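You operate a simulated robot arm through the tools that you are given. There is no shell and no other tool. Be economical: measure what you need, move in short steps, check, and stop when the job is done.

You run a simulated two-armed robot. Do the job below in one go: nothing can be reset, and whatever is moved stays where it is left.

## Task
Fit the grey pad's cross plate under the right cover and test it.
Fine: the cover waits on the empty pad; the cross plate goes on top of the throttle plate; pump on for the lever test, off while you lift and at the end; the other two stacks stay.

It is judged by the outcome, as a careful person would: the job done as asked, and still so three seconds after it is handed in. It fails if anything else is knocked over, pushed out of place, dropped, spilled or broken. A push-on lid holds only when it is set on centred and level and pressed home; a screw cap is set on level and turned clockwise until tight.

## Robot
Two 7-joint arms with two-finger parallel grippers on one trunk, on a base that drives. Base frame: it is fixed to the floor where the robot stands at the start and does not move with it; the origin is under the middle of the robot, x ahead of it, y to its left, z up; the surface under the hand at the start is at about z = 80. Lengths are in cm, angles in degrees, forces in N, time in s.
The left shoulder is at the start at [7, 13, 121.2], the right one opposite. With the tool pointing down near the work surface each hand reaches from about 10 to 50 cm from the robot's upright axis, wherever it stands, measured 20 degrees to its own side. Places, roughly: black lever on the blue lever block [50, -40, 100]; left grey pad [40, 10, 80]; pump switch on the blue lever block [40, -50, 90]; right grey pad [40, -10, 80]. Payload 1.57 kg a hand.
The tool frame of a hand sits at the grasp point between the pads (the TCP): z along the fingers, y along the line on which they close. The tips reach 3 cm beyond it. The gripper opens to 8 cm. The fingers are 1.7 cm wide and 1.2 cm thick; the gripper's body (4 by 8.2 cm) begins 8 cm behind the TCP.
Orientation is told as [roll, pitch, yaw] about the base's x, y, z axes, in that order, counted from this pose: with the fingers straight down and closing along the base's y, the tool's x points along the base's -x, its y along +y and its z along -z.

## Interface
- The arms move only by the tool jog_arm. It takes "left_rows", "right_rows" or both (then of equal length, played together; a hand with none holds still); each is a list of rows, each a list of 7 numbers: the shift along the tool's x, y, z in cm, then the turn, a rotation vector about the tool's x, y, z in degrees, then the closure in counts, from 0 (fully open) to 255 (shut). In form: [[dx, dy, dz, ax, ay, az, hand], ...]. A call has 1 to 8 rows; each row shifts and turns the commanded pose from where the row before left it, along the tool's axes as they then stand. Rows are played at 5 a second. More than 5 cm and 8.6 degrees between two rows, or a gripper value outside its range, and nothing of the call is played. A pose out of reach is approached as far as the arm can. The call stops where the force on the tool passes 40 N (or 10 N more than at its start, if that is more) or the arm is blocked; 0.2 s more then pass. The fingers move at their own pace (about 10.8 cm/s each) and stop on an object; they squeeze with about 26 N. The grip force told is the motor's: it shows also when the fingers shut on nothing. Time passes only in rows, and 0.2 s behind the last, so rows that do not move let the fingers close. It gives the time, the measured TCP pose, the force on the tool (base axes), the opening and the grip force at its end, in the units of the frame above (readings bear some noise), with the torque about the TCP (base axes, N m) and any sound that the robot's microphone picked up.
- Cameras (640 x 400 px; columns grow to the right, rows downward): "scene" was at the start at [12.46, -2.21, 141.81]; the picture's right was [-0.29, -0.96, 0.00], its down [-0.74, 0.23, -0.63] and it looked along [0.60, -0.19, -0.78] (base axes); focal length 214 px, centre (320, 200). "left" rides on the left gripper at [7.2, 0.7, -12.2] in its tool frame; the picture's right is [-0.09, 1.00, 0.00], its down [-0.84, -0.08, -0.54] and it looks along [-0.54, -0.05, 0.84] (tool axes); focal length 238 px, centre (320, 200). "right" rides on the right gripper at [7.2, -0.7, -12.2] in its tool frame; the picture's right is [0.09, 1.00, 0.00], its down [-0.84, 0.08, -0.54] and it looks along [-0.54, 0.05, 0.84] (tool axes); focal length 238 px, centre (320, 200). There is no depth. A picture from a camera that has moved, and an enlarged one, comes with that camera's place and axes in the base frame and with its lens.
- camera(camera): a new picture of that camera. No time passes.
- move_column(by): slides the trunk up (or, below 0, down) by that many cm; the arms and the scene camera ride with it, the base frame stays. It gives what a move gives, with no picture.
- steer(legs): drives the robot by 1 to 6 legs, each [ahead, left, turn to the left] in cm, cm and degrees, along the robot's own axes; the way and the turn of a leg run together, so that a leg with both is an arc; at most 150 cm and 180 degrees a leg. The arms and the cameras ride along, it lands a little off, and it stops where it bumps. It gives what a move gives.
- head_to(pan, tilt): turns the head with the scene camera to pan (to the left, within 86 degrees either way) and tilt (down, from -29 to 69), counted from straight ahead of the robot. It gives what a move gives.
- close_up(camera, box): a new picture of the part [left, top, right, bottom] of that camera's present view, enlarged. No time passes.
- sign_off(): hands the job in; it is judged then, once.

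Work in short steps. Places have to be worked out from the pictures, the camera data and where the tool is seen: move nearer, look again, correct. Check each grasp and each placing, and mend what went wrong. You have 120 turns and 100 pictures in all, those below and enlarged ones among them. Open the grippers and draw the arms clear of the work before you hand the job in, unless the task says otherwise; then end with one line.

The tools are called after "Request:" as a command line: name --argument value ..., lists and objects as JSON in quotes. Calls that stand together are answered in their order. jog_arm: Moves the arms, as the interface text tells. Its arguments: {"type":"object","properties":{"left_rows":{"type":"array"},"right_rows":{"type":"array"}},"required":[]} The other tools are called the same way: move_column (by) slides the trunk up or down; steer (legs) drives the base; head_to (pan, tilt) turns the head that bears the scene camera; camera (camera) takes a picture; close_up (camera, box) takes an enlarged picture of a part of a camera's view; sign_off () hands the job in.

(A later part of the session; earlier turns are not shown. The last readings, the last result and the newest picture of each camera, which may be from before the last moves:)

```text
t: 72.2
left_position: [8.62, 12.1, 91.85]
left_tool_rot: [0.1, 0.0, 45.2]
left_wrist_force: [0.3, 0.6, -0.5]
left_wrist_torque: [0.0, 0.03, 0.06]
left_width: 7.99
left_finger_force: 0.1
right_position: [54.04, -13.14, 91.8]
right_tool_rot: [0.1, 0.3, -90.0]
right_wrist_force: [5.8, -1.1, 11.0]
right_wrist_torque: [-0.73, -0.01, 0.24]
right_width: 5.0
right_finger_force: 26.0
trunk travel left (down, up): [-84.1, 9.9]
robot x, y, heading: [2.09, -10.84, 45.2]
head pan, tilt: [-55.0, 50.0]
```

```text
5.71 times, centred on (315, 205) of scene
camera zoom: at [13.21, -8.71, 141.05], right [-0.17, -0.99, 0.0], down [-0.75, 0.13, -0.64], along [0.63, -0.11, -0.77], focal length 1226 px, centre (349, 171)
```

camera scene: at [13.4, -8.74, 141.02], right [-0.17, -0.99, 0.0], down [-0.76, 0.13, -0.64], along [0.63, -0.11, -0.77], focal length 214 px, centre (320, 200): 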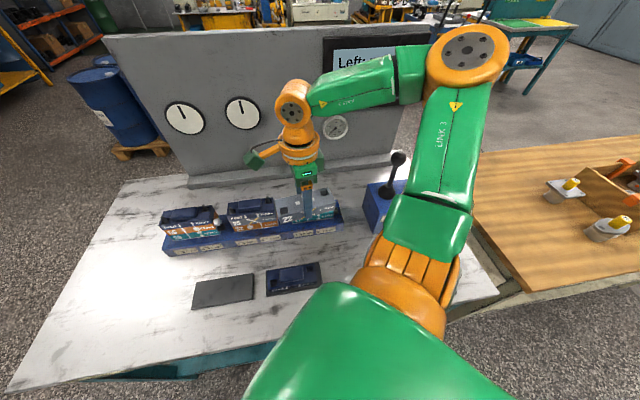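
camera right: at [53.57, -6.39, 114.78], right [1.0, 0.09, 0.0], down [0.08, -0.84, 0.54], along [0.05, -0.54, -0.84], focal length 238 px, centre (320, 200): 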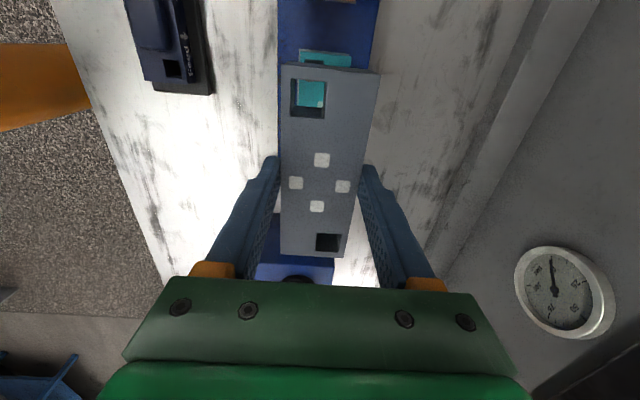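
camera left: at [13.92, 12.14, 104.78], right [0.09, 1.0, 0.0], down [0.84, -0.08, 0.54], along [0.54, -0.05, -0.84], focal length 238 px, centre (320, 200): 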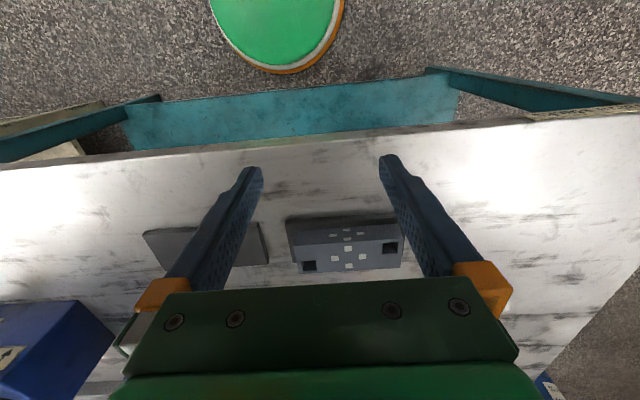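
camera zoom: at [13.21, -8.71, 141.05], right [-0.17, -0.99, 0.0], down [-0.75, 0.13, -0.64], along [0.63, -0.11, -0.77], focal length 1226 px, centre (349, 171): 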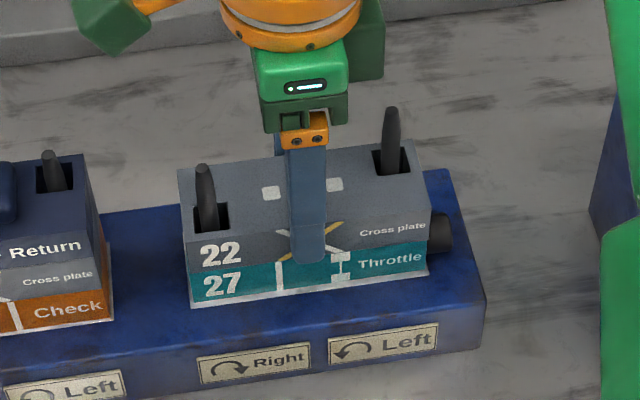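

The plate seats at TCP z≈91.8, as predicted. I release it and lift away.

Request:
jog_arm --right_rows '[[0, 0, -0.15, 0, 0, 0, 255], [0, 0, 0, 0, 0, 0, 100], [0, 0, 0, 0, 0, 0, 0], [0, 0, 0, 0, 0, 0, 0], [0, 0, -3, 0, 0, 0, 0], [0, 0, -4, 0, 0, 0, 0], [0, 0, -4, 0, 0, 0, 0], [0, 0, 0, 0, 0, 0, 0]]'

Request:
close_up --camera "scene" --box '[260, 170, 380, 260]'

Request:
close_up --camera "right" --box '[240, 20, 400, 280]'

```text
t: 74.0
left_position: [8.76, 12.21, 91.79]
left_tool_rot: [0.0, 0.1, 45.2]
left_wrist_force: [-0.4, -0.3, 0.6]
left_wrist_torque: [-0.01, -0.01, 0.04]
left_width: 8.01
left_finger_force: 0.0
right_position: [53.96, -13.23, 102.95]
right_tool_rot: [0.0, 0.2, -90.0]
right_wrist_force: [-0.1, -0.4, -0.2]
right_wrist_torque: [-0.03, 0.01, -0.01]
right_width: 7.98
right_finger_force: 0.0
trunk travel left (down, up): [-84.1, 9.9]
robot x, y, heading: [1.86, -10.71, 45.4]
head pan, tilt: [-55.0, 50.0]
```

```text
4.44 times, centred on (320, 215) of scene
camera zoom: at [13.31, -8.71, 141.02], right [-0.17, -0.99, 0.0], down [-0.76, 0.13, -0.64], along [0.63, -0.11, -0.77], focal length 953 px, centre (320, 133)
```

zoom: 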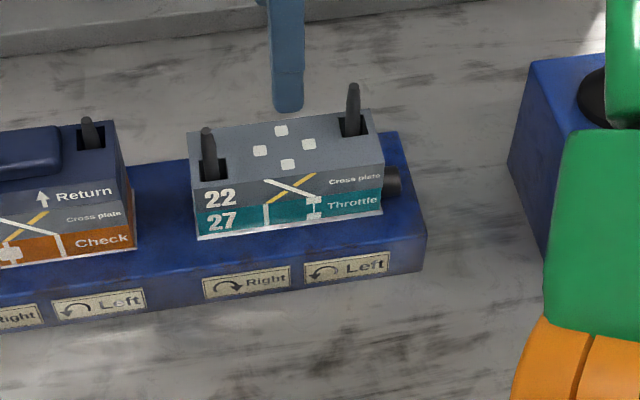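

```text
1.54 times, centred on (320, 150) of right
camera zoom: at [53.5, -6.12, 115.03], right [1.0, 0.09, 0.0], down [0.08, -0.84, 0.54], along [0.05, -0.54, -0.84], focal length 367 px, centre (320, 277)
```

zoom: 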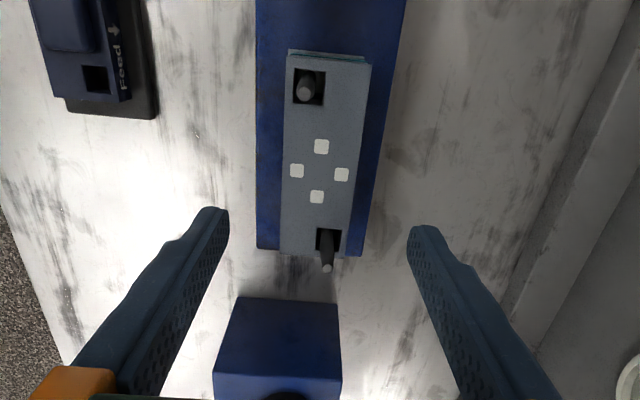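

The plate is seated flush with both studs through. I go back above the cover on its pad.

Request:
jog_arm --right_rows '[[1.58, -3.68, 0, 0, 0, 0, 0], [1.58, -3.68, 0, 0, 0, 0, 0], [1.58, -3.68, 0, 0, 0, 0, 0], [1.58, -3.68, 0, 0, 0, 0, 0], [1.58, -3.68, 0, 0, 0, 0, 0], [0, 0, 4, 0, 0, 0, 0], [0, 0, 4, 0, 0, 0, 0], [0, 0, 0, 0, 0, 0, 0]]'

Request:
camera --camera "right"

```text
t: 75.8
left_position: [8.61, 12.08, 91.7]
left_tool_rot: [-0.1, 0.0, 45.2]
left_wrist_force: [-0.5, -0.4, 0.8]
left_wrist_torque: [-0.03, -0.01, 0.0]
left_width: 7.99
left_finger_force: 0.0
right_position: [35.61, -5.24, 94.81]
right_tool_rot: [0.0, 0.3, -90.0]
right_wrist_force: [0.0, -0.2, 1.0]
right_wrist_torque: [0.01, 0.02, -0.02]
right_width: 7.99
right_finger_force: 0.1
trunk travel left (down, up): [-84.1, 9.9]
robot x, y, heading: [2.26, -11.04, 45.5]
head pan, tilt: [-55.0, 50.0]
```

```text
39 pictures are left
camera right: at [35.0, 1.83, 107.03], right [1.0, 0.09, 0.0], down [0.08, -0.84, 0.54], along [0.05, -0.54, -0.84], focal length 238 px, centre (320, 200)
```

right: 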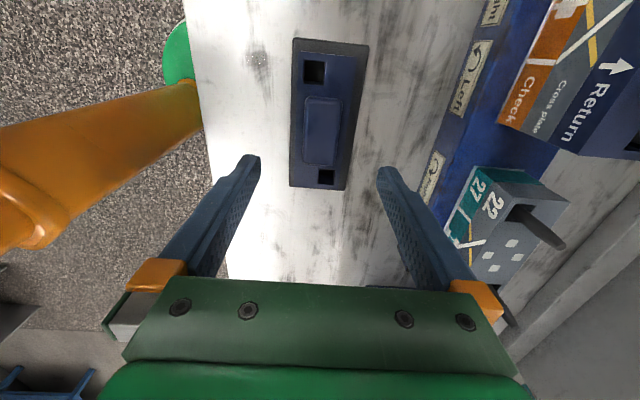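

The hand is aligned over the cover. I descend with the arm, then finish with the trunk.

Request:
jog_arm --right_rows '[[0, 0, 3, 0, 0, 0, 0], [0, 0, 3, 0, 0, 0, 0], [0, 0, 0, 0, 0, 0, 0]]'

Request:
move_column --by -3.9

Request:
jog_arm --right_rows '[[0, 0, 0, 0, 0, 0, 150], [0, 0, 0, 0, 0, 0, 255], [0, 0, 0, 0, 0, 0, 255], [0, 0, 0, 0, 0, 0, 255]]'

Request:
close_up --camera "scene" --box '[230, 220, 350, 310]'

```text
t: 76.6
left_position: [8.75, 12.2, 91.79]
left_tool_rot: [0.0, -0.1, 45.2]
left_wrist_force: [-0.5, 0.5, -0.5]
left_wrist_torque: [0.0, 0.01, 0.03]
left_width: 7.99
left_finger_force: 0.1
right_position: [35.64, -5.21, 88.74]
right_tool_rot: [0.0, 0.3, -90.1]
right_wrist_force: [0.2, 0.1, 0.5]
right_wrist_torque: [0.0, 0.0, 0.01]
right_width: 7.97
right_finger_force: 0.0
trunk travel left (down, up): [-84.1, 9.9]
robot x, y, heading: [2.06, -10.68, 45.3]
head pan, tilt: [-55.0, 50.0]
```

```text
t: 77.4
left_position: [8.74, 12.08, 87.94]
left_tool_rot: [0.0, -0.1, 45.2]
left_wrist_force: [-1.6, -0.2, 0.9]
left_wrist_torque: [0.02, 0.01, 0.0]
left_width: 8.01
left_finger_force: 0.0
right_position: [35.72, -5.1, 84.98]
right_tool_rot: [0.0, 0.1, -90.0]
right_wrist_force: [-1.0, 0.2, -0.5]
right_wrist_torque: [-0.03, -0.01, -0.04]
right_width: 8.0
right_finger_force: 0.0
trunk travel left (down, up): [-80.2, 13.8]
robot x, y, heading: [1.82, -10.99, 45.3]
head pan, tilt: [-55.0, 50.0]
```

```text
t: 78.4
left_position: [8.74, 12.14, 87.92]
left_tool_rot: [0.1, 0.0, 45.2]
left_wrist_force: [0.0, 0.2, -0.2]
left_wrist_torque: [-0.02, 0.01, -0.01]
left_width: 7.99
left_finger_force: 0.1
right_position: [35.68, -5.19, 84.93]
right_tool_rot: [0.0, 0.3, -90.0]
right_wrist_force: [-1.4, -0.8, -0.2]
right_wrist_torque: [-0.04, 0.14, 0.15]
right_width: 4.94
right_finger_force: 25.9
trunk travel left (down, up): [-80.2, 13.8]
robot x, y, heading: [2.38, -10.87, 45.2]
head pan, tilt: [-55.0, 50.0]
```

```text
4.44 times, centred on (290, 265) of scene
camera zoom: at [13.24, -8.73, 137.13], right [-0.17, -0.99, 0.0], down [-0.75, 0.13, -0.64], along [0.63, -0.11, -0.77], focal length 953 px, centre (453, -89)
```

zoom: 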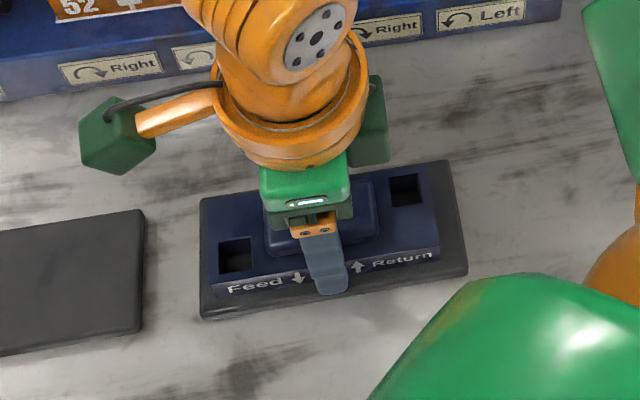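

Cover gripped. I lift with the trunk and arm, then carry it over the stack.

Request:
move_column --by 4

Request:
jog_arm --right_rows '[[0, 0, -4, 0, 0, 0, 255], [0, 0, -4, 0, 0, 0, 255], [0, 0, -4, 0, 0, 0, 255], [0, 0, -3, 0, 0, 0, 255], [0, 0, 0, 0, 0, 0, 255]]'

Request:
jog_arm --right_rows '[[-1.64, 3.7, 0, 0, 0, 0, 255], [-1.64, 3.7, 0, 0, 0, 0, 255], [-1.64, 3.7, 0, 0, 0, 0, 255], [-1.64, 3.7, 0, 0, 0, 0, 255], [-1.64, 3.65, 0, 0, 0, 0, 255], [0, 0, 0, 0, 0, 0, 255]]'

Request:
close_up --camera "right" --box '[240, 30, 400, 280]'

Request:
close_up --camera "scene" --box '[260, 150, 370, 240]'

```text
t: 79.2
left_position: [8.7, 12.21, 91.77]
left_tool_rot: [0.0, 0.1, 45.3]
left_wrist_force: [0.1, 0.2, -0.7]
left_wrist_torque: [0.0, 0.0, -0.01]
left_width: 8.02
left_finger_force: 0.0
right_position: [35.68, -5.2, 88.83]
right_tool_rot: [-0.1, 0.2, -90.0]
right_wrist_force: [0.7, 0.0, -4.4]
right_wrist_torque: [-0.04, 0.01, 0.02]
right_width: 4.97
right_finger_force: 26.4
trunk travel left (down, up): [-84.2, 9.8]
robot x, y, heading: [1.84, -10.76, 45.3]
head pan, tilt: [-55.0, 50.0]
```

```text
t: 80.4
left_position: [8.8, 12.19, 91.8]
left_tool_rot: [0.0, 0.1, 45.3]
left_wrist_force: [0.0, -0.6, -0.5]
left_wrist_torque: [0.01, 0.01, 0.02]
left_width: 8.01
left_finger_force: 0.0
right_position: [35.71, -5.27, 103.8]
right_tool_rot: [-0.1, 0.2, -90.0]
right_wrist_force: [0.4, 0.8, -3.7]
right_wrist_torque: [0.0, 0.03, 0.01]
right_width: 4.98
right_finger_force: 26.2
trunk travel left (down, up): [-84.2, 9.8]
robot x, y, heading: [2.09, -10.94, 45.0]
head pan, tilt: [-55.0, 50.0]
```

```text
t: 81.8
left_position: [8.71, 12.21, 91.86]
left_tool_rot: [0.0, 0.2, 45.2]
left_wrist_force: [0.0, 0.0, -0.3]
left_wrist_torque: [0.0, 0.0, -0.04]
left_width: 8.01
left_finger_force: 0.1
right_position: [54.27, -13.53, 103.87]
right_tool_rot: [0.0, 0.2, -89.9]
right_wrist_force: [0.4, -0.1, -4.1]
right_wrist_torque: [0.02, -0.04, 0.02]
right_width: 4.97
right_finger_force: 25.6
trunk travel left (down, up): [-84.2, 9.8]
robot x, y, heading: [2.06, -11.13, 45.1]
head pan, tilt: [-55.0, 50.0]
```

```text
1.60 times, centred on (320, 155) of right
camera zoom: at [53.67, -6.44, 116.03], right [1.0, 0.09, 0.0], down [0.08, -0.84, 0.54], along [0.05, -0.54, -0.84], focal length 381 px, centre (320, 272)
```

zoom: 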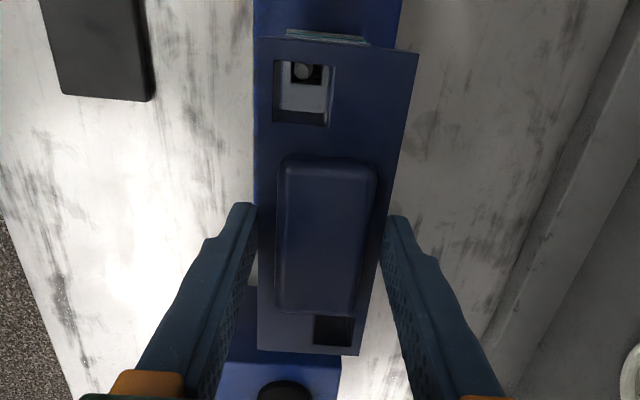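

```text
4.44 times, centred on (315, 195) of scene
camera zoom: at [13.37, -8.69, 141.12], right [-0.17, -0.99, 0.0], down [-0.76, 0.13, -0.64], along [0.63, -0.11, -0.77], focal length 953 px, centre (342, 222)
```

zoom: 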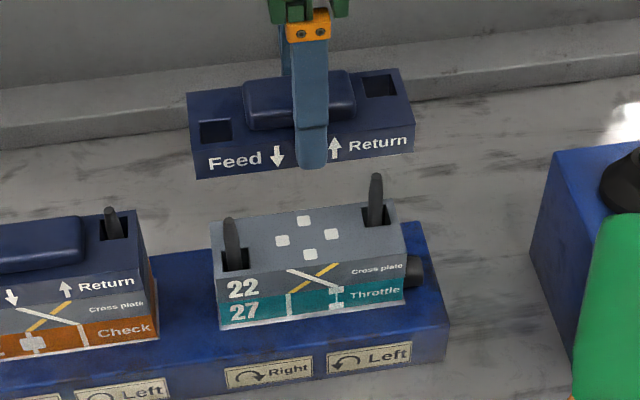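

The stud shows about 0.3 cm toward -x within the hole. I shift 0.2 cm and lower onto the studs.

Request:
jog_arm --right_rows '[[0, -0.2, 1, 0, 0, 0, 255], [0, 0, 2, 0, 0, 0, 255], [0, 0, 1, 0, 0, 0, 255], [0, 0, 1, 0, 0, 0, 255], [0, 0, 0, 0, 0, 0, 255]]'

Request:
close_up --camera "right" --box '[240, 30, 400, 280]'

```text
t: 83.0
left_position: [8.77, 12.04, 91.84]
left_tool_rot: [0.0, 0.1, 45.2]
left_wrist_force: [0.6, 0.4, 0.3]
left_wrist_torque: [0.0, 0.01, 0.01]
left_width: 7.98
left_finger_force: 0.1
right_position: [54.03, -13.37, 98.76]
right_tool_rot: [-0.2, 0.2, -90.1]
right_wrist_force: [-0.8, 1.0, -3.5]
right_wrist_torque: [-0.02, 0.03, 0.02]
right_width: 4.97
right_finger_force: 26.3
trunk travel left (down, up): [-84.2, 9.8]
robot x, y, heading: [1.93, -10.95, 45.4]
head pan, tilt: [-55.0, 50.0]
```

```text
1.60 times, centred on (320, 155) of right
camera zoom: at [53.48, -6.39, 111.0], right [1.0, 0.09, 0.0], down [0.08, -0.84, 0.54], along [0.05, -0.54, -0.84], focal length 381 px, centre (320, 272)
```

zoom: 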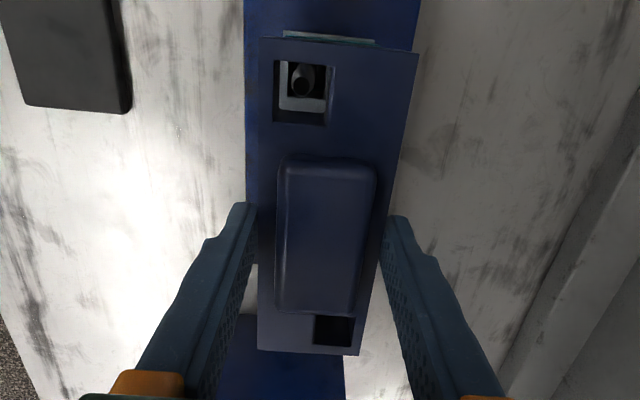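

The stud is centred in the hole. I continue down, slowing before the expected seat at z≈94.3.

Request:
jog_arm --right_rows '[[0, 0, 1, 0, 0, 0, 255], [0, 0, 1, 0, 0, 0, 255], [0, 0, 1, 0, 0, 0, 255], [0, 0, 1, 0, 0, 0, 255], [0, 0, 0, 0, 0, 0, 255]]'

Request:
jog_arm --right_rows '[[0, 0, 0.3, 0, 0, 0, 255], [0, 0, 0.3, 0, 0, 0, 255], [0, 0, 0, 0, 0, 0, 255]]'

Request:
close_up --camera "scene" --box '[260, 150, 370, 240]'

```text
t: 84.2
left_position: [8.81, 12.19, 91.8]
left_tool_rot: [-0.1, 0.1, 45.2]
left_wrist_force: [0.1, 0.0, 0.2]
left_wrist_torque: [0.01, -0.02, -0.01]
left_width: 8.03
left_finger_force: 0.0
right_position: [54.0, -13.46, 94.86]
right_tool_rot: [-0.1, 0.2, -90.0]
right_wrist_force: [0.7, 0.1, -4.7]
right_wrist_torque: [-0.02, -0.02, 0.03]
right_width: 4.99
right_finger_force: 26.2
trunk travel left (down, up): [-84.2, 9.8]
robot x, y, heading: [2.06, -11.07, 45.1]
head pan, tilt: [-55.0, 50.0]
```

```text
t: 85.0
left_position: [8.67, 12.08, 91.9]
left_tool_rot: [0.0, 0.1, 45.2]
left_wrist_force: [-0.6, 0.3, 0.2]
left_wrist_torque: [0.0, -0.01, -0.01]
left_width: 8.0
left_finger_force: 0.0
right_position: [53.82, -13.48, 94.31]
right_tool_rot: [0.0, 0.3, -90.0]
right_wrist_force: [0.9, -0.7, 3.0]
right_wrist_torque: [-0.01, 0.11, -0.01]
right_width: 4.97
right_finger_force: 26.3
trunk travel left (down, up): [-84.2, 9.8]
robot x, y, heading: [2.1, -10.69, 45.1]
head pan, tilt: [-55.0, 50.0]
```

```text
4.44 times, centred on (315, 195) of scene
camera zoom: at [13.28, -8.75, 141.14], right [-0.17, -0.99, 0.0], down [-0.75, 0.13, -0.64], along [0.63, -0.11, -0.77], focal length 953 px, centre (342, 222)
```

zoom: 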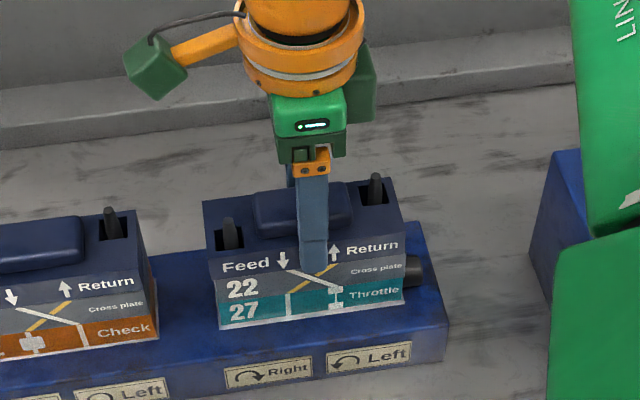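

Contact at the expected height, and the lines on the plates join up. I press lightly to be sure it is home.

Request:
jog_arm --right_rows '[[0, 0, 0.3, 0, 0, 0, 255], [0, 0, 0.2, 0, 0, 0, 255], [0, 0, 0, 0, 0, 0, 255]]'

Request:
jog_arm --right_rows '[[0, 0, -0.45, 0, 0, 0, 255], [0, 0, 0, 0, 0, 0, 100], [0, 0, 0, 0, 0, 0, 0], [0, 0, 0, 0, 0, 0, 0], [0, 0, -3, 0, 0, 0, 0], [0, 0, -4, 0, 0, 0, 0], [0, 0, -4, 0, 0, 0, 0], [0, 0, 0, 0, 0, 0, 0]]'

Request:
close_up --camera "scene" --box '[260, 150, 370, 240]'

Request:
camera --camera "right"

```text
t: 85.8
left_position: [8.54, 12.15, 91.95]
left_tool_rot: [-0.1, -0.1, 45.2]
left_wrist_force: [0.1, -0.5, -0.1]
left_wrist_torque: [-0.01, -0.01, 0.0]
left_width: 8.01
left_finger_force: 0.1
right_position: [53.73, -13.49, 94.04]
right_tool_rot: [0.3, 0.3, -90.0]
right_wrist_force: [8.0, -2.3, 24.7]
right_wrist_torque: [0.01, -0.1, -0.15]
right_width: 4.94
right_finger_force: 25.9
trunk travel left (down, up): [-84.2, 9.8]
robot x, y, heading: [1.81, -10.95, 45.1]
head pan, tilt: [-55.0, 50.0]
```

```text
t: 87.6
left_position: [8.74, 12.03, 91.83]
left_tool_rot: [0.0, 0.1, 45.2]
left_wrist_force: [0.8, 0.0, -0.3]
left_wrist_torque: [0.02, -0.03, 0.02]
left_width: 8.01
left_finger_force: 0.1
right_position: [54.0, -13.49, 105.08]
right_tool_rot: [0.0, 0.2, -90.0]
right_wrist_force: [0.5, 0.2, 0.2]
right_wrist_torque: [0.01, -0.01, 0.0]
right_width: 7.99
right_finger_force: 0.0
trunk travel left (down, up): [-84.2, 9.8]
robot x, y, heading: [1.92, -10.98, 45.0]
head pan, tilt: [-55.0, 50.0]
```

```text
4.44 times, centred on (315, 195) of scene
camera zoom: at [13.32, -8.72, 141.12], right [-0.17, -0.99, 0.0], down [-0.76, 0.13, -0.64], along [0.63, -0.11, -0.77], focal length 953 px, centre (342, 222)
```

zoom: 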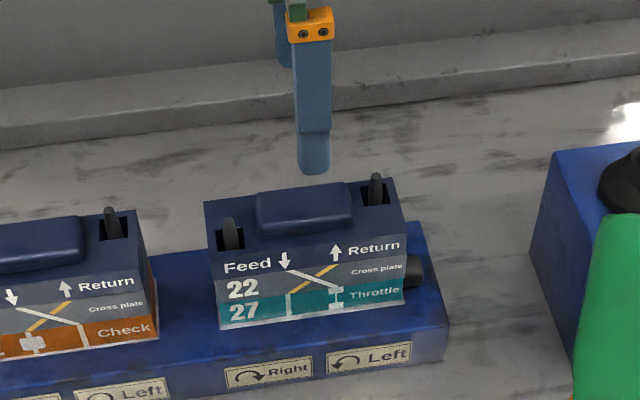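

```text
32 pictures are left
camera right: at [53.47, -6.37, 117.39], right [1.0, 0.09, 0.0], down [0.08, -0.84, 0.54], along [0.05, -0.54, -0.84], focal length 238 px, centre (320, 200)
```

right: 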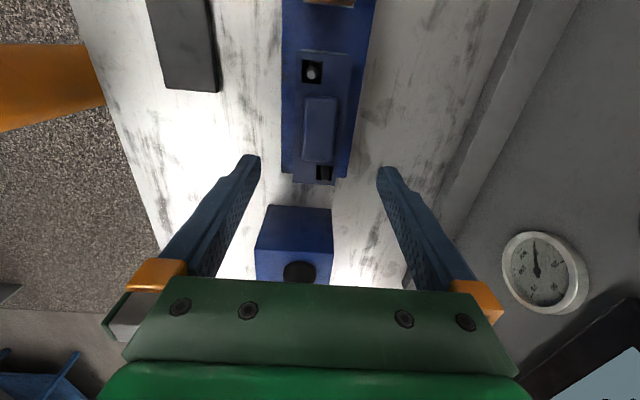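

The cover is down and the gauge reads zero, so the pump is off. Next is the pump switch. I raise the trunk, retract the hand, and return it to neutral yaw before driving to the lever block.

Request:
move_column --by 8

Request:
jog_arm --right_rows '[[0.6, -4, 0, 0, 0, 0, 0], [0.6, -4, 0, 0, 0, 0, 0], [0.6, -4, 0, 0, 0, 0, 0], [0.6, -4, 0, 0, 0, 0, 0], [0.6, -4, 0, 0, 0, 0, 0], [0, 0, 0, 0, 0, -8.5, 0], [0, 0, 0, 0, 0, -8.5, 0], [0, 0, 0, 0, 0, -8.5, 0]]'

Request:
jog_arm --right_rows '[[0, 0, 0, 0, 0, -8.5, 0], [0, 0, 0, 0, 0, -8.5, 0], [0, 0, 0, 0, 0, -8.5, 0], [0, 0, 0, 0, 0, -8.5, 0], [0, 0, 0, 0, 0, -8.5, 0], [0, 0, 0, 0, 0, -8.5, 0], [0, 0, 0, 0, 0, -8.5, 0], [0, 0, 0, 0, 0, -8.5, 0]]'

Request:
jog_arm --right_rows '[[0, 0, 0, 0, 0, -8.5, 0], [0, 0, 0, 0, 0, -8.5, 0], [0, 0, 0, 0, 0, -8.5, 0], [0, 0, 0, 0, 0, -8.5, 0], [0, 0, 0, 0, 0, -7.5, 0]]'

Request:
steer --legs '[[0, 0, -45], [0, -22, 0]]'

Request:
head_to --pan -20 --tilt 50

Request:
camera --camera "scene"

Request:
camera --camera "right"

```text
t: 88.8
left_position: [8.85, 11.98, 99.95]
left_tool_rot: [0.0, -0.1, 45.2]
left_wrist_force: [-0.9, -0.4, 0.3]
left_wrist_torque: [-0.01, -0.01, -0.02]
left_width: 7.99
left_finger_force: 0.1
right_position: [53.96, -13.39, 113.15]
right_tool_rot: [0.0, 0.2, -90.1]
right_wrist_force: [0.3, 0.4, -0.6]
right_wrist_torque: [0.01, 0.0, 0.02]
right_width: 8.01
right_finger_force: 0.1
trunk travel left (down, up): [-92.2, 1.8]
robot x, y, heading: [1.9, -10.9, 45.3]
head pan, tilt: [-55.0, 50.0]
```

```text
t: 90.6
left_position: [8.62, 12.08, 99.87]
left_tool_rot: [0.0, 0.1, 45.1]
left_wrist_force: [0.5, 0.0, 0.0]
left_wrist_torque: [-0.01, 0.01, 0.05]
left_width: 7.99
left_finger_force: 0.0
right_position: [33.95, -10.46, 113.19]
right_tool_rot: [0.3, 0.1, -64.4]
right_wrist_force: [0.0, 1.0, 0.6]
right_wrist_torque: [0.01, 0.0, 0.0]
right_width: 7.98
right_finger_force: 0.0
trunk travel left (down, up): [-92.2, 1.8]
robot x, y, heading: [2.09, -11.31, 44.9]
head pan, tilt: [-55.0, 50.0]
```

```text
t: 92.4
left_position: [8.71, 12.16, 99.94]
left_tool_rot: [-0.1, 0.0, 45.2]
left_wrist_force: [-0.6, 0.5, -0.2]
left_wrist_torque: [0.02, 0.01, 0.0]
left_width: 7.99
left_finger_force: 0.1
right_position: [33.96, -10.43, 113.15]
right_tool_rot: [0.4, 0.0, 3.6]
right_wrist_force: [0.0, -0.3, -0.9]
right_wrist_torque: [-0.04, 0.02, -0.01]
right_width: 8.02
right_finger_force: 0.0
trunk travel left (down, up): [-92.2, 1.8]
robot x, y, heading: [2.05, -11.06, 45.5]
head pan, tilt: [-55.0, 50.0]
```

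```text
t: 93.6
left_position: [8.66, 12.15, 99.94]
left_tool_rot: [0.0, 0.0, 45.3]
left_wrist_force: [0.0, 0.0, -0.6]
left_wrist_torque: [0.05, 0.02, -0.01]
left_width: 7.99
left_finger_force: 0.0
right_position: [33.91, -10.36, 113.2]
right_tool_rot: [0.1, -0.2, 45.1]
right_wrist_force: [0.3, -0.1, -0.3]
right_wrist_torque: [0.0, 0.01, 0.01]
right_width: 8.01
right_finger_force: 0.0
trunk travel left (down, up): [-92.2, 1.8]
robot x, y, heading: [1.88, -11.06, 44.9]
head pan, tilt: [-55.0, 50.0]
```

```text
t: 97.4
left_position: [23.16, -20.94, 99.78]
left_tool_rot: [-0.2, 0.1, 0.0]
left_wrist_force: [-0.5, 0.3, 0.3]
left_wrist_torque: [-0.02, -0.01, 0.0]
left_width: 8.02
left_finger_force: 0.0
right_position: [25.0, -54.81, 113.28]
right_tool_rot: [0.0, -0.2, -0.3]
right_wrist_force: [0.2, 0.3, 0.1]
right_wrist_torque: [-0.01, -0.01, 0.02]
right_width: 8.0
right_finger_force: 0.1
trunk travel left (down, up): [-92.2, 1.8]
robot x, y, heading: [1.84, -32.58, -0.1]
head pan, tilt: [-55.0, 50.0]
```

```text
t: 98.4
left_position: [23.08, -21.35, 99.87]
left_tool_rot: [0.0, 0.0, 0.0]
left_wrist_force: [-0.1, -0.1, 0.7]
left_wrist_torque: [0.02, -0.03, 0.0]
left_width: 8.01
left_finger_force: 0.0
right_position: [24.93, -55.24, 113.11]
right_tool_rot: [0.2, -0.2, -0.2]
right_wrist_force: [-0.2, 0.2, 0.0]
right_wrist_torque: [0.01, -0.02, 0.0]
right_width: 8.0
right_finger_force: 0.1
trunk travel left (down, up): [-92.2, 1.8]
robot x, y, heading: [1.95, -32.83, -0.0]
head pan, tilt: [-20.0, 50.0]
```

```text
31 pictures are left
camera scene: at [14.39, -35.51, 149.13], right [-0.34, -0.94, 0.0], down [-0.72, 0.26, -0.64], along [0.6, -0.22, -0.77], focal length 214 px, centre (320, 200)
```

scene: 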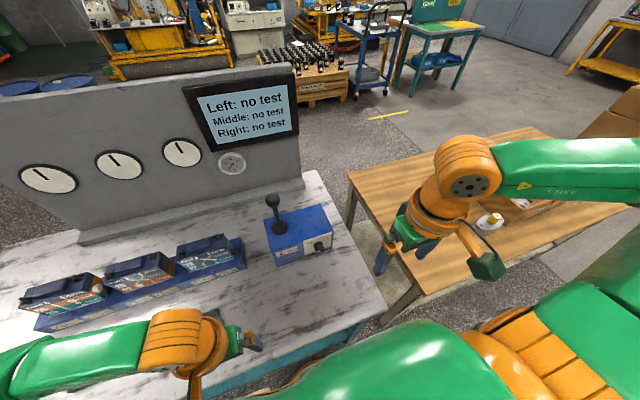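

```text
30 pictures are left
camera right: at [17.79, -55.92, 125.33], right [-0.09, 1.0, 0.0], down [0.84, 0.07, 0.54], along [0.54, 0.05, -0.84], focal length 238 px, centre (320, 200)
```

right: 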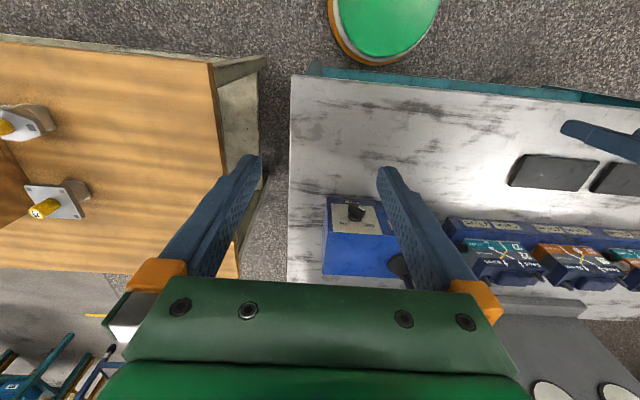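

I bring the right hand closer for a better look at the switch.

Request:
jog_arm --right_rows '[[-1.2, 1.5, 3.4, 0, 0, 0, 0], [-1.2, 1.5, 3.4, 0, 0, 0, 0], [-1.2, 1.5, 3.4, 0, 0, 0, 0], [-1.2, 1.5, 3.4, 0, 0, 0, 0], [-1.2, 1.5, 3.4, 0, 0, 0, 0], [0, 0, 0, 0, 0, 0, 0]]'

Request:
camera --camera "right"

Request:
close_up --camera "right" --box '[250, 170, 400, 280]'

```text
t: 99.8
left_position: [23.07, -21.38, 99.9]
left_tool_rot: [0.0, 0.1, 0.0]
left_wrist_force: [-0.9, -0.9, -0.2]
left_wrist_torque: [0.01, -0.02, 0.02]
left_width: 7.99
left_finger_force: 0.1
right_position: [30.47, -48.98, 98.1]
right_tool_rot: [0.2, -0.3, -0.2]
right_wrist_force: [0.8, 0.4, 0.2]
right_wrist_torque: [0.01, 0.01, 0.03]
right_width: 8.0
right_finger_force: 0.2
right hand out of reach, approached as far as the arm can: row 5
trunk travel left (down, up): [-92.2, 1.8]
robot x, y, heading: [1.89, -32.85, 0.1]
head pan, tilt: [-20.0, 50.0]
```

```text
29 pictures are left
camera right: at [23.28, -49.68, 110.2], right [-0.09, 1.0, 0.0], down [0.83, 0.07, 0.55], along [0.54, 0.05, -0.84], focal length 238 px, centre (320, 200)
```

right: 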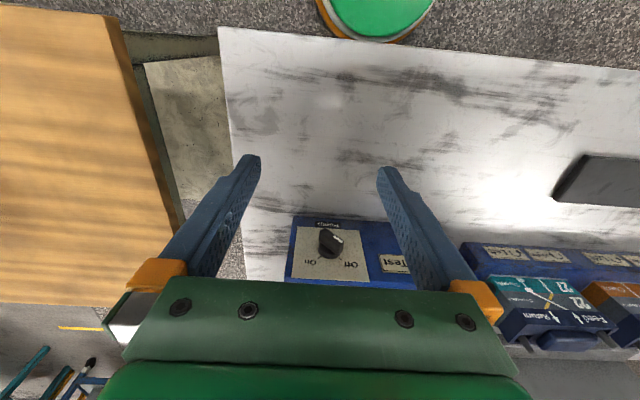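

```text
3.64 times, centred on (325, 225) of right
camera zoom: at [23.28, -49.68, 110.2], right [-0.09, 1.0, 0.0], down [0.83, 0.07, 0.55], along [0.54, 0.05, -0.84], focal length 867 px, centre (302, 109)
```

zoom: 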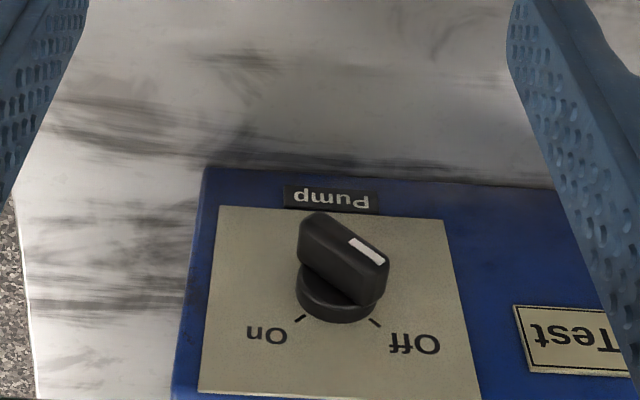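

The bar knob points to Off. Three sightlines put its axis at (45.3, -46.4, 87.8), with the bar reaching out to x≈43.5. I lower the trunk and bring the closed fingers to the +y side of its upper end, to push it clockwise.

Request:
move_column --by -6

Request:
jog_arm --right_rows '[[0, 3.4, 0, 0, 0, 0, 255], [0, 3.4, 0, 0, 0, 0, 255], [-3, 0, 0, 0, 0, 0, 255], [-3, 0, 0, 0, 0, 0, 255], [-3, 0, 0, 0, 0, 0, 255], [0, 0, 0, 0, 0, 0, 255]]'

Request:
camera --camera "right"

```text
t: 100.8
left_position: [23.16, -21.16, 93.86]
left_tool_rot: [0.0, 0.0, 0.0]
left_wrist_force: [0.3, 0.3, 0.0]
left_wrist_torque: [0.0, -0.02, -0.02]
left_width: 7.99
left_finger_force: 0.1
right_position: [30.47, -48.89, 92.03]
right_tool_rot: [0.1, -0.2, -0.2]
right_wrist_force: [-1.1, -0.3, -0.8]
right_wrist_torque: [-0.03, -0.01, -0.01]
right_width: 8.0
right_finger_force: 0.0
trunk travel left (down, up): [-86.2, 7.8]
robot x, y, heading: [1.82, -32.75, -0.1]
head pan, tilt: [-20.0, 50.0]
```

```text
t: 102.2
left_position: [23.07, -21.26, 93.87]
left_tool_rot: [0.0, 0.0, 0.0]
left_wrist_force: [-0.1, 0.0, 0.0]
left_wrist_torque: [0.02, -0.02, 0.0]
left_width: 7.98
left_finger_force: 0.1
right_position: [37.48, -47.76, 97.02]
right_tool_rot: [0.2, -0.2, -0.2]
right_wrist_force: [0.7, -0.9, -0.6]
right_wrist_torque: [0.03, -0.01, 0.0]
right_width: 0.0
right_finger_force: 21.3
right hand out of reach, approached as far as the arm can: row 1, 2, 3, 4, 5
trunk travel left (down, up): [-86.2, 7.8]
robot x, y, heading: [1.81, -33.01, -0.1]
head pan, tilt: [-20.0, 50.0]
```

```text
27 pictures are left
camera right: at [30.47, -48.59, 109.09], right [-0.09, 1.0, 0.0], down [0.84, 0.07, 0.55], along [0.54, 0.05, -0.84], focal length 238 px, centre (320, 200)
```

right: 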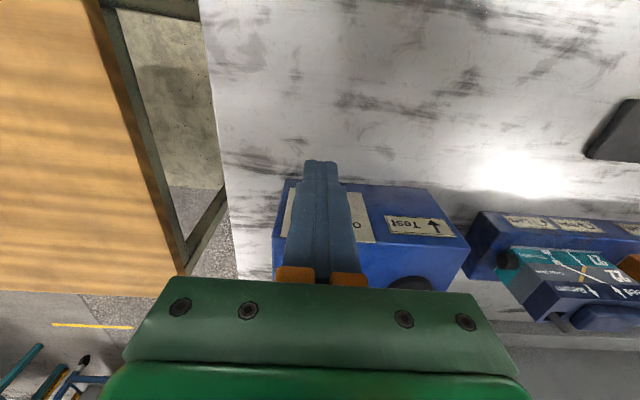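

The arm sits at a wrist limit again. As before, turning the robot 45° left and working at a negative relative yaw should give room. I raise the trunk, turn, and shift along -y.

Request:
move_column --by 6

Request:
steer --legs '[[0, 0, 45], [-6, -6, 0]]'

Request:
jog_arm --right_rows '[[0, 0, 0, 0, 0, 8.5, 255], [0, 0, 0, 0, 0, 8.5, 255], [0, 0, 0, 0, 0, 8.5, 255], [0, 0, 0, 0, 0, 8.5, 255], [0, 0, 0, 0, 0, 8.5, 255], [0, 0, 0, 0, 0, 2.3, 255]]'

```text
t: 103.2
left_position: [23.13, -21.25, 99.89]
left_tool_rot: [-0.1, 0.0, -0.1]
left_wrist_force: [0.4, -0.7, 0.2]
left_wrist_torque: [0.0, -0.01, 0.0]
left_width: 7.98
left_finger_force: 0.1
right_position: [37.57, -47.81, 102.92]
right_tool_rot: [0.3, -0.1, -0.1]
right_wrist_force: [0.8, 0.3, 0.4]
right_wrist_torque: [-0.01, 0.01, 0.02]
right_width: 0.0
right_finger_force: 21.1
trunk travel left (down, up): [-92.2, 1.8]
robot x, y, heading: [1.98, -32.78, -0.2]
head pan, tilt: [-20.0, 50.0]
```

```text
t: 106.3
left_position: [8.68, -17.5, 99.73]
left_tool_rot: [-0.3, 0.4, 45.2]
left_wrist_force: [-0.4, -0.2, -0.8]
left_wrist_torque: [-0.05, -0.02, 0.01]
left_width: 8.01
left_finger_force: 0.0
right_position: [37.78, -26.01, 102.82]
right_tool_rot: [0.1, 0.0, 45.1]
right_wrist_force: [0.1, 0.3, -0.5]
right_wrist_torque: [-0.06, 0.02, 0.01]
right_width: 0.02
right_finger_force: 20.9
trunk travel left (down, up): [-92.2, 1.8]
robot x, y, heading: [2.59, -40.72, 45.3]
head pan, tilt: [-20.0, 50.0]
```

```text
t: 107.7
left_position: [8.78, -18.14, 99.87]
left_tool_rot: [0.0, 0.0, 45.2]
left_wrist_force: [-0.5, 0.7, 0.0]
left_wrist_torque: [0.01, 0.02, 0.01]
left_width: 7.98
left_finger_force: 0.1
right_position: [37.73, -26.55, 102.89]
right_tool_rot: [0.5, 0.0, 0.2]
right_wrist_force: [0.3, 0.3, -0.2]
right_wrist_torque: [0.01, 0.01, -0.02]
right_width: 0.0
right_finger_force: 21.5
trunk travel left (down, up): [-92.2, 1.8]
robot x, y, heading: [1.94, -41.42, 45.2]
head pan, tilt: [-20.0, 50.0]
```

Yaw is 0 with the robot at heading 45. I move along y to -42.3 in front of the block and then lower.

Request:
jog_arm --right_rows '[[0, -3.94, 0, 0, 0, 0, 255], [0, -3.94, 0, 0, 0, 0, 255], [0, -3.94, 0, 0, 0, 0, 255], [0, -3.94, 0, 0, 0, 0, 255], [-1, 0, 3.5, 0, 0, 0, 255], [-1, 0, 3.5, 0, 0, 0, 255], [-1, 0, 3.5, 0, 0, 0, 255], [0, 0, 0, 0, 0, 0, 255]]'

Request:
head_to --pan -55 --tilt 45

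Request:
camera --camera "scene"

Request:
camera --camera "right"

```text
t: 109.5
left_position: [8.66, -18.29, 99.81]
left_tool_rot: [0.0, 0.1, 45.2]
left_wrist_force: [-0.2, -0.2, 0.8]
left_wrist_torque: [-0.05, 0.07, 0.0]
left_width: 7.98
left_finger_force: 0.1
right_position: [40.71, -42.25, 92.5]
right_tool_rot: [0.3, 0.0, 0.3]
right_wrist_force: [1.2, -0.1, -0.2]
right_wrist_torque: [-0.02, -0.03, 0.02]
right_width: 0.01
right_finger_force: 21.0
trunk travel left (down, up): [-92.2, 1.8]
robot x, y, heading: [2.16, -41.77, 45.3]
head pan, tilt: [-20.0, 50.0]
```

```text
t: 110.5
left_position: [8.61, -18.16, 99.92]
left_tool_rot: [0.1, 0.0, 45.2]
left_wrist_force: [0.0, -0.9, -0.3]
left_wrist_torque: [-0.02, 0.0, 0.0]
left_width: 8.0
left_finger_force: 0.1
right_position: [40.63, -42.28, 92.5]
right_tool_rot: [0.4, 0.0, 0.3]
right_wrist_force: [0.1, 0.1, 0.5]
right_wrist_torque: [0.02, -0.03, 0.01]
right_width: 0.0
right_finger_force: 21.2
trunk travel left (down, up): [-92.2, 1.8]
robot x, y, heading: [1.95, -41.49, 45.3]
head pan, tilt: [-55.0, 45.0]
```

```text
26 pictures are left
camera scene: at [13.74, -39.05, 149.82], right [-0.17, -0.99, 0.0], down [-0.7, 0.12, -0.71], along [0.7, -0.12, -0.71], focal length 214 px, centre (320, 200)
```

scene: 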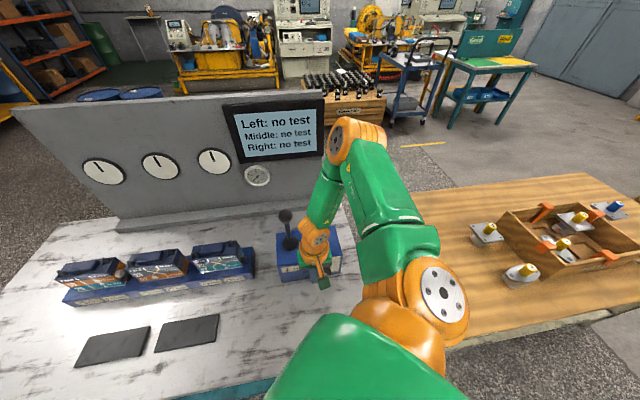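

```text
25 pictures are left
camera right: at [33.58, -43.1, 104.67], right [-0.1, 1.0, 0.01], down [0.84, 0.08, 0.54], along [0.54, 0.06, -0.84], focal length 238 px, centre (320, 200)
```

right: 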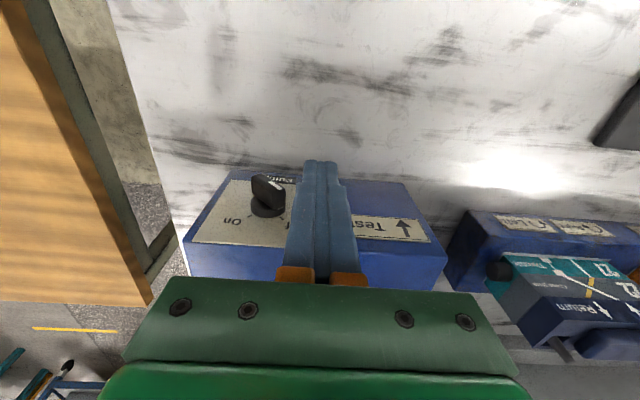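

The fit is good: the knob again works out at (45.3, -46.4, 87.9). I move in to x≈43.8, z≈91.9, then push toward -y.

Request:
jog_arm --right_rows '[[-1.5, 0, 0.3, 0, 0, 0, 255], [-1.6, 0, 0.3, 0, 0, 0, 255], [0, 0, 0, 0, 0, 0, 255]]'

Request:
jog_arm --right_rows '[[0, -0.7, 0, 0, 0, 0, 255], [0, -0.7, 0, 0, 0, 0, 255], [0, -0.7, 0, 0, 0, 0, 255], [0, -0.7, 0, 0, 0, 0, 255], [0, -0.6, 0, 0, 0, 0, 255], [0, 0, 0, 0, 0, 0, 255]]'

Request:
camera --camera "right"

```text
t: 111.3
left_position: [8.68, -18.3, 99.73]
left_tool_rot: [0.0, 0.0, 45.3]
left_wrist_force: [-0.2, 0.5, -0.1]
left_wrist_torque: [0.0, 0.0, -0.03]
left_width: 7.99
left_finger_force: 0.0
right_position: [43.78, -42.4, 92.63]
right_tool_rot: [0.3, 0.1, 0.4]
right_wrist_force: [0.1, 0.3, -0.1]
right_wrist_torque: [0.0, -0.03, 0.02]
right_width: 0.0
right_finger_force: 21.6
right hand out of reach, approached as far as the arm can: row 1, 2
trunk travel left (down, up): [-92.2, 1.8]
robot x, y, heading: [1.82, -40.93, 45.2]
head pan, tilt: [-55.0, 45.0]
```

```text
t: 112.7
left_position: [8.77, -18.0, 99.77]
left_tool_rot: [0.0, -0.1, 45.2]
left_wrist_force: [0.4, -0.1, 0.1]
left_wrist_torque: [-0.02, 0.04, 0.0]
left_width: 7.99
left_finger_force: 0.0
right_position: [43.81, -45.79, 92.49]
right_tool_rot: [0.4, 0.1, 0.3]
right_wrist_force: [0.5, 0.6, 0.4]
right_wrist_torque: [-0.03, 0.0, -0.05]
right_width: 0.03
right_finger_force: 21.1
trunk travel left (down, up): [-92.2, 1.8]
robot x, y, heading: [1.99, -41.14, 45.5]
head pan, tilt: [-55.0, 45.0]
```

```text
24 pictures are left
camera right: at [36.69, -46.62, 104.68], right [-0.1, 1.0, 0.01], down [0.84, 0.08, 0.54], along [0.54, 0.06, -0.84], focal length 238 px, centre (320, 200)
```

right: 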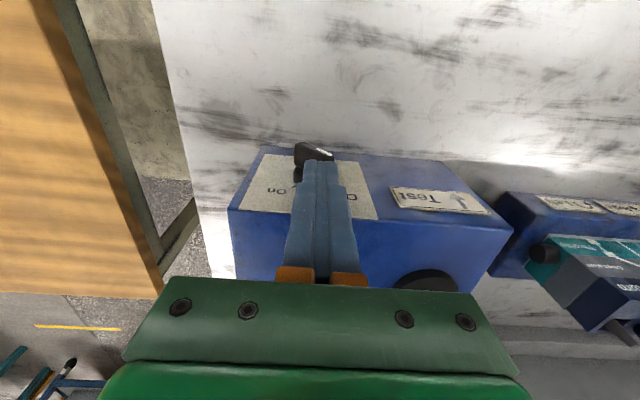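

The arm couldn't go below z 92.5, so the tips passed just above the bar with no force. I go back, lower the trunk 1.2 cm, and push again.

Request:
jog_arm --right_rows '[[0, 1.7, 0, 0, 0, 0, 255], [0, 1.8, 0, 0, 0, 0, 255], [0, 0, 0, 0, 0, 0, 255]]'

Request:
move_column --by -1.2

Request:
jog_arm --right_rows '[[0, -0.7, 0, 0, 0, 0, 255], [0, -0.7, 0, 0, 0, 0, 255], [0, -0.7, 0, 0, 0, 0, 255], [0, -0.7, 0, 0, 0, 0, 255], [0, -0.6, 0, 0, 0, 0, 255], [0, 0, 0, 0, 0, 0, 255]]'

Request:
close_up --camera "right" --box '[220, 120, 420, 260]'

```text
t: 113.5
left_position: [8.65, -18.13, 99.9]
left_tool_rot: [0.0, 0.1, 45.2]
left_wrist_force: [1.3, 0.7, 0.7]
left_wrist_torque: [0.0, 0.01, 0.0]
left_width: 7.99
left_finger_force: 0.0
right_position: [43.76, -42.19, 92.56]
right_tool_rot: [0.5, 0.0, 0.3]
right_wrist_force: [0.8, 0.0, 0.5]
right_wrist_torque: [0.01, 0.0, 0.0]
right_width: 0.0
right_finger_force: 21.3
trunk travel left (down, up): [-92.2, 1.8]
robot x, y, heading: [1.98, -41.08, 45.3]
head pan, tilt: [-55.0, 45.0]
```

```text
t: 114.1
left_position: [8.65, -18.1, 98.69]
left_tool_rot: [0.0, 0.1, 45.3]
left_wrist_force: [-0.6, 0.5, 0.0]
left_wrist_torque: [0.0, 0.0, 0.02]
left_width: 7.97
left_finger_force: 0.1
right_position: [43.77, -42.33, 91.27]
right_tool_rot: [0.4, -0.1, 0.3]
right_wrist_force: [-0.1, 0.5, -0.5]
right_wrist_torque: [0.01, -0.03, 0.0]
right_width: 0.0
right_finger_force: 21.4
trunk travel left (down, up): [-91.0, 3.0]
robot x, y, heading: [2.02, -40.98, 45.4]
head pan, tilt: [-55.0, 45.0]
```

```text
t: 115.3
left_position: [8.28, -17.61, 98.61]
left_tool_rot: [-0.4, 0.1, 45.4]
left_wrist_force: [-1.2, -0.1, -0.4]
left_wrist_torque: [0.03, -0.01, 0.03]
left_width: 7.99
left_finger_force: 0.0
right_position: [43.72, -44.06, 91.89]
right_tool_rot: [1.6, -0.7, 0.9]
right_wrist_force: [-5.0, 22.5, 18.9]
right_wrist_torque: [0.54, 0.26, -0.09]
right_width: 0.0
right_finger_force: 20.9
trunk travel left (down, up): [-91.0, 3.0]
robot x, y, heading: [2.33, -40.99, 45.8]
head pan, tilt: [-55.0, 45.0]
stopped in row 5 (right hand): the force on the tool passed its limit at 43 N (the readings are from after the stop); the commanded pose is now the measured one
```

```text
2.86 times, centred on (320, 190) of right
camera zoom: at [36.49, -45.13, 103.84], right [-0.11, 0.99, 0.03], down [0.83, 0.07, 0.55], along [0.55, 0.08, -0.83], focal length 681 px, centre (320, 229)
```

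zoom: 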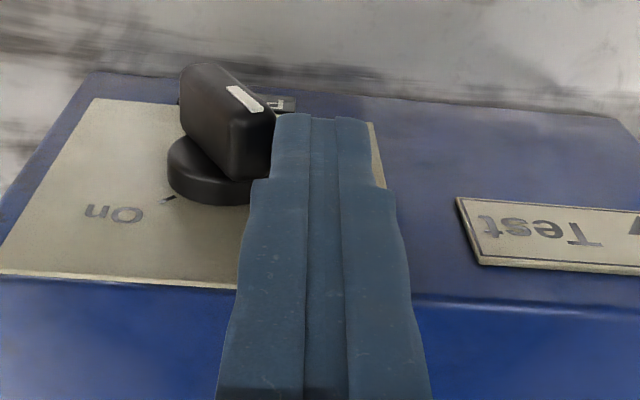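

The push was on the bar's end face and so through the axis, with no turn. The fingers must sit lower so their side face takes the bar's left corner. I back off, lower the trunk 2 cm, and push again until the bar is upright.

Request:
jog_arm --right_rows '[[0, 1.2, 0, 0, 0, 0, 255], [0, 1, 0, 0, 0, 0, 255], [0, 0, 0, 0, 0, 0, 255]]'

Request:
move_column --by -2

Request:
jog_arm --right_rows '[[0, -0.6, 0, 0, 0, 0, 255], [0, -0.6, 0, 0, 0, 0, 255], [0, -0.6, 0, 0, 0, 0, 255], [0, -0.5, 0, 0, 0, 0, 255], [0, 0, 0, 0, 0, 0, 255]]'

Request:
close_up --camera "right" --box '[220, 120, 420, 260]'

```text
t: 116.1
left_position: [8.48, -17.9, 98.63]
left_tool_rot: [0.0, 0.1, 45.5]
left_wrist_force: [0.4, -0.1, -0.4]
left_wrist_torque: [0.01, -0.02, 0.02]
left_width: 8.02
left_finger_force: 0.1
right_position: [43.86, -42.54, 91.43]
right_tool_rot: [1.0, -0.4, 0.6]
right_wrist_force: [0.3, -0.2, -0.9]
right_wrist_torque: [-0.03, -0.03, 0.03]
right_width: 0.01
right_finger_force: 20.8
trunk travel left (down, up): [-91.0, 3.0]
robot x, y, heading: [1.74, -41.18, 45.7]
head pan, tilt: [-55.0, 45.0]
```

```text
t: 116.8
left_position: [8.58, -18.1, 96.63]
left_tool_rot: [-0.1, 0.1, 45.4]
left_wrist_force: [0.5, -0.7, -0.2]
left_wrist_torque: [0.02, 0.03, 0.01]
left_width: 8.02
left_finger_force: 0.1
right_position: [43.95, -42.46, 89.59]
right_tool_rot: [1.1, -0.3, 0.5]
right_wrist_force: [-0.1, -0.3, -0.1]
right_wrist_torque: [0.01, 0.02, 0.0]
right_width: 0.0
right_finger_force: 21.8
trunk travel left (down, up): [-89.0, 5.0]
robot x, y, heading: [2.16, -41.01, 45.5]
head pan, tilt: [-55.0, 45.0]
```

```text
t: 118.0
left_position: [8.49, -17.08, 96.39]
left_tool_rot: [-0.5, 0.4, 45.5]
left_wrist_force: [0.6, -0.9, 0.5]
left_wrist_torque: [-0.01, -0.02, 0.0]
left_width: 7.99
left_finger_force: 0.0
right_position: [43.95, -43.7, 89.64]
right_tool_rot: [0.8, -0.6, 0.8]
right_wrist_force: [5.8, 28.8, 19.7]
right_wrist_torque: [0.16, 0.08, -0.14]
right_width: 0.0
right_finger_force: 21.4
trunk travel left (down, up): [-89.0, 5.0]
robot x, y, heading: [2.2, -41.02, 45.7]
head pan, tilt: [-55.0, 45.0]
```

```text
2.86 times, centred on (320, 190) of right
camera zoom: at [36.78, -44.71, 101.75], right [-0.11, 0.99, 0.01], down [0.83, 0.08, 0.55], along [0.55, 0.07, -0.83], focal length 681 px, centre (320, 229)
```

zoom: 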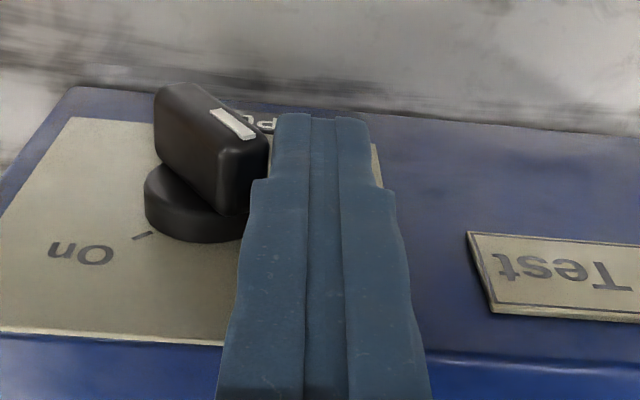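

The bar's corner jams by friction under a purely sideways push. I follow the bar's arc instead, moving the fingers up as well as sideways.

Request:
jog_arm --right_rows '[[0, 0, -0.5, 0, 0, 0, 255], [0, -0.1, -0.5, 0, 0, 0, 255], [0, -0.3, -0.3, 0, 0, 0, 255], [0, -0.4, -0.2, 0, 0, 0, 255], [0, 0, 0, 0, 0, 0, 255]]'

Request:
close_up --camera "right" --box '[220, 120, 420, 260]'

```text
t: 119.2
left_position: [8.6, -17.28, 96.47]
left_tool_rot: [-0.4, 0.3, 45.4]
left_wrist_force: [-0.4, -0.1, 0.2]
left_wrist_torque: [0.02, -0.03, 0.01]
left_width: 8.0
left_finger_force: 0.1
right_position: [43.97, -44.95, 91.08]
right_tool_rot: [0.9, -0.5, 0.7]
right_wrist_force: [-1.7, 23.1, 4.0]
right_wrist_torque: [0.65, 0.07, -0.11]
right_width: 0.0
right_finger_force: 21.5
trunk travel left (down, up): [-89.0, 5.0]
robot x, y, heading: [2.22, -40.98, 45.7]
head pan, tilt: [-55.0, 45.0]
```

```text
2.86 times, centred on (320, 190) of right
camera zoom: at [36.72, -45.94, 103.18], right [-0.1, 0.99, 0.01], down [0.83, 0.08, 0.55], along [0.55, 0.07, -0.84], focal length 681 px, centre (320, 229)
```

zoom: 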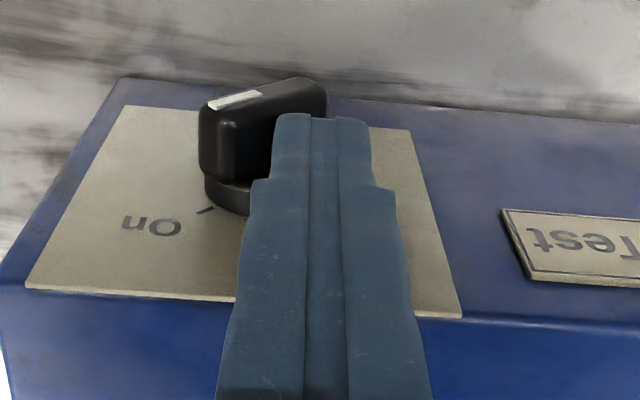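

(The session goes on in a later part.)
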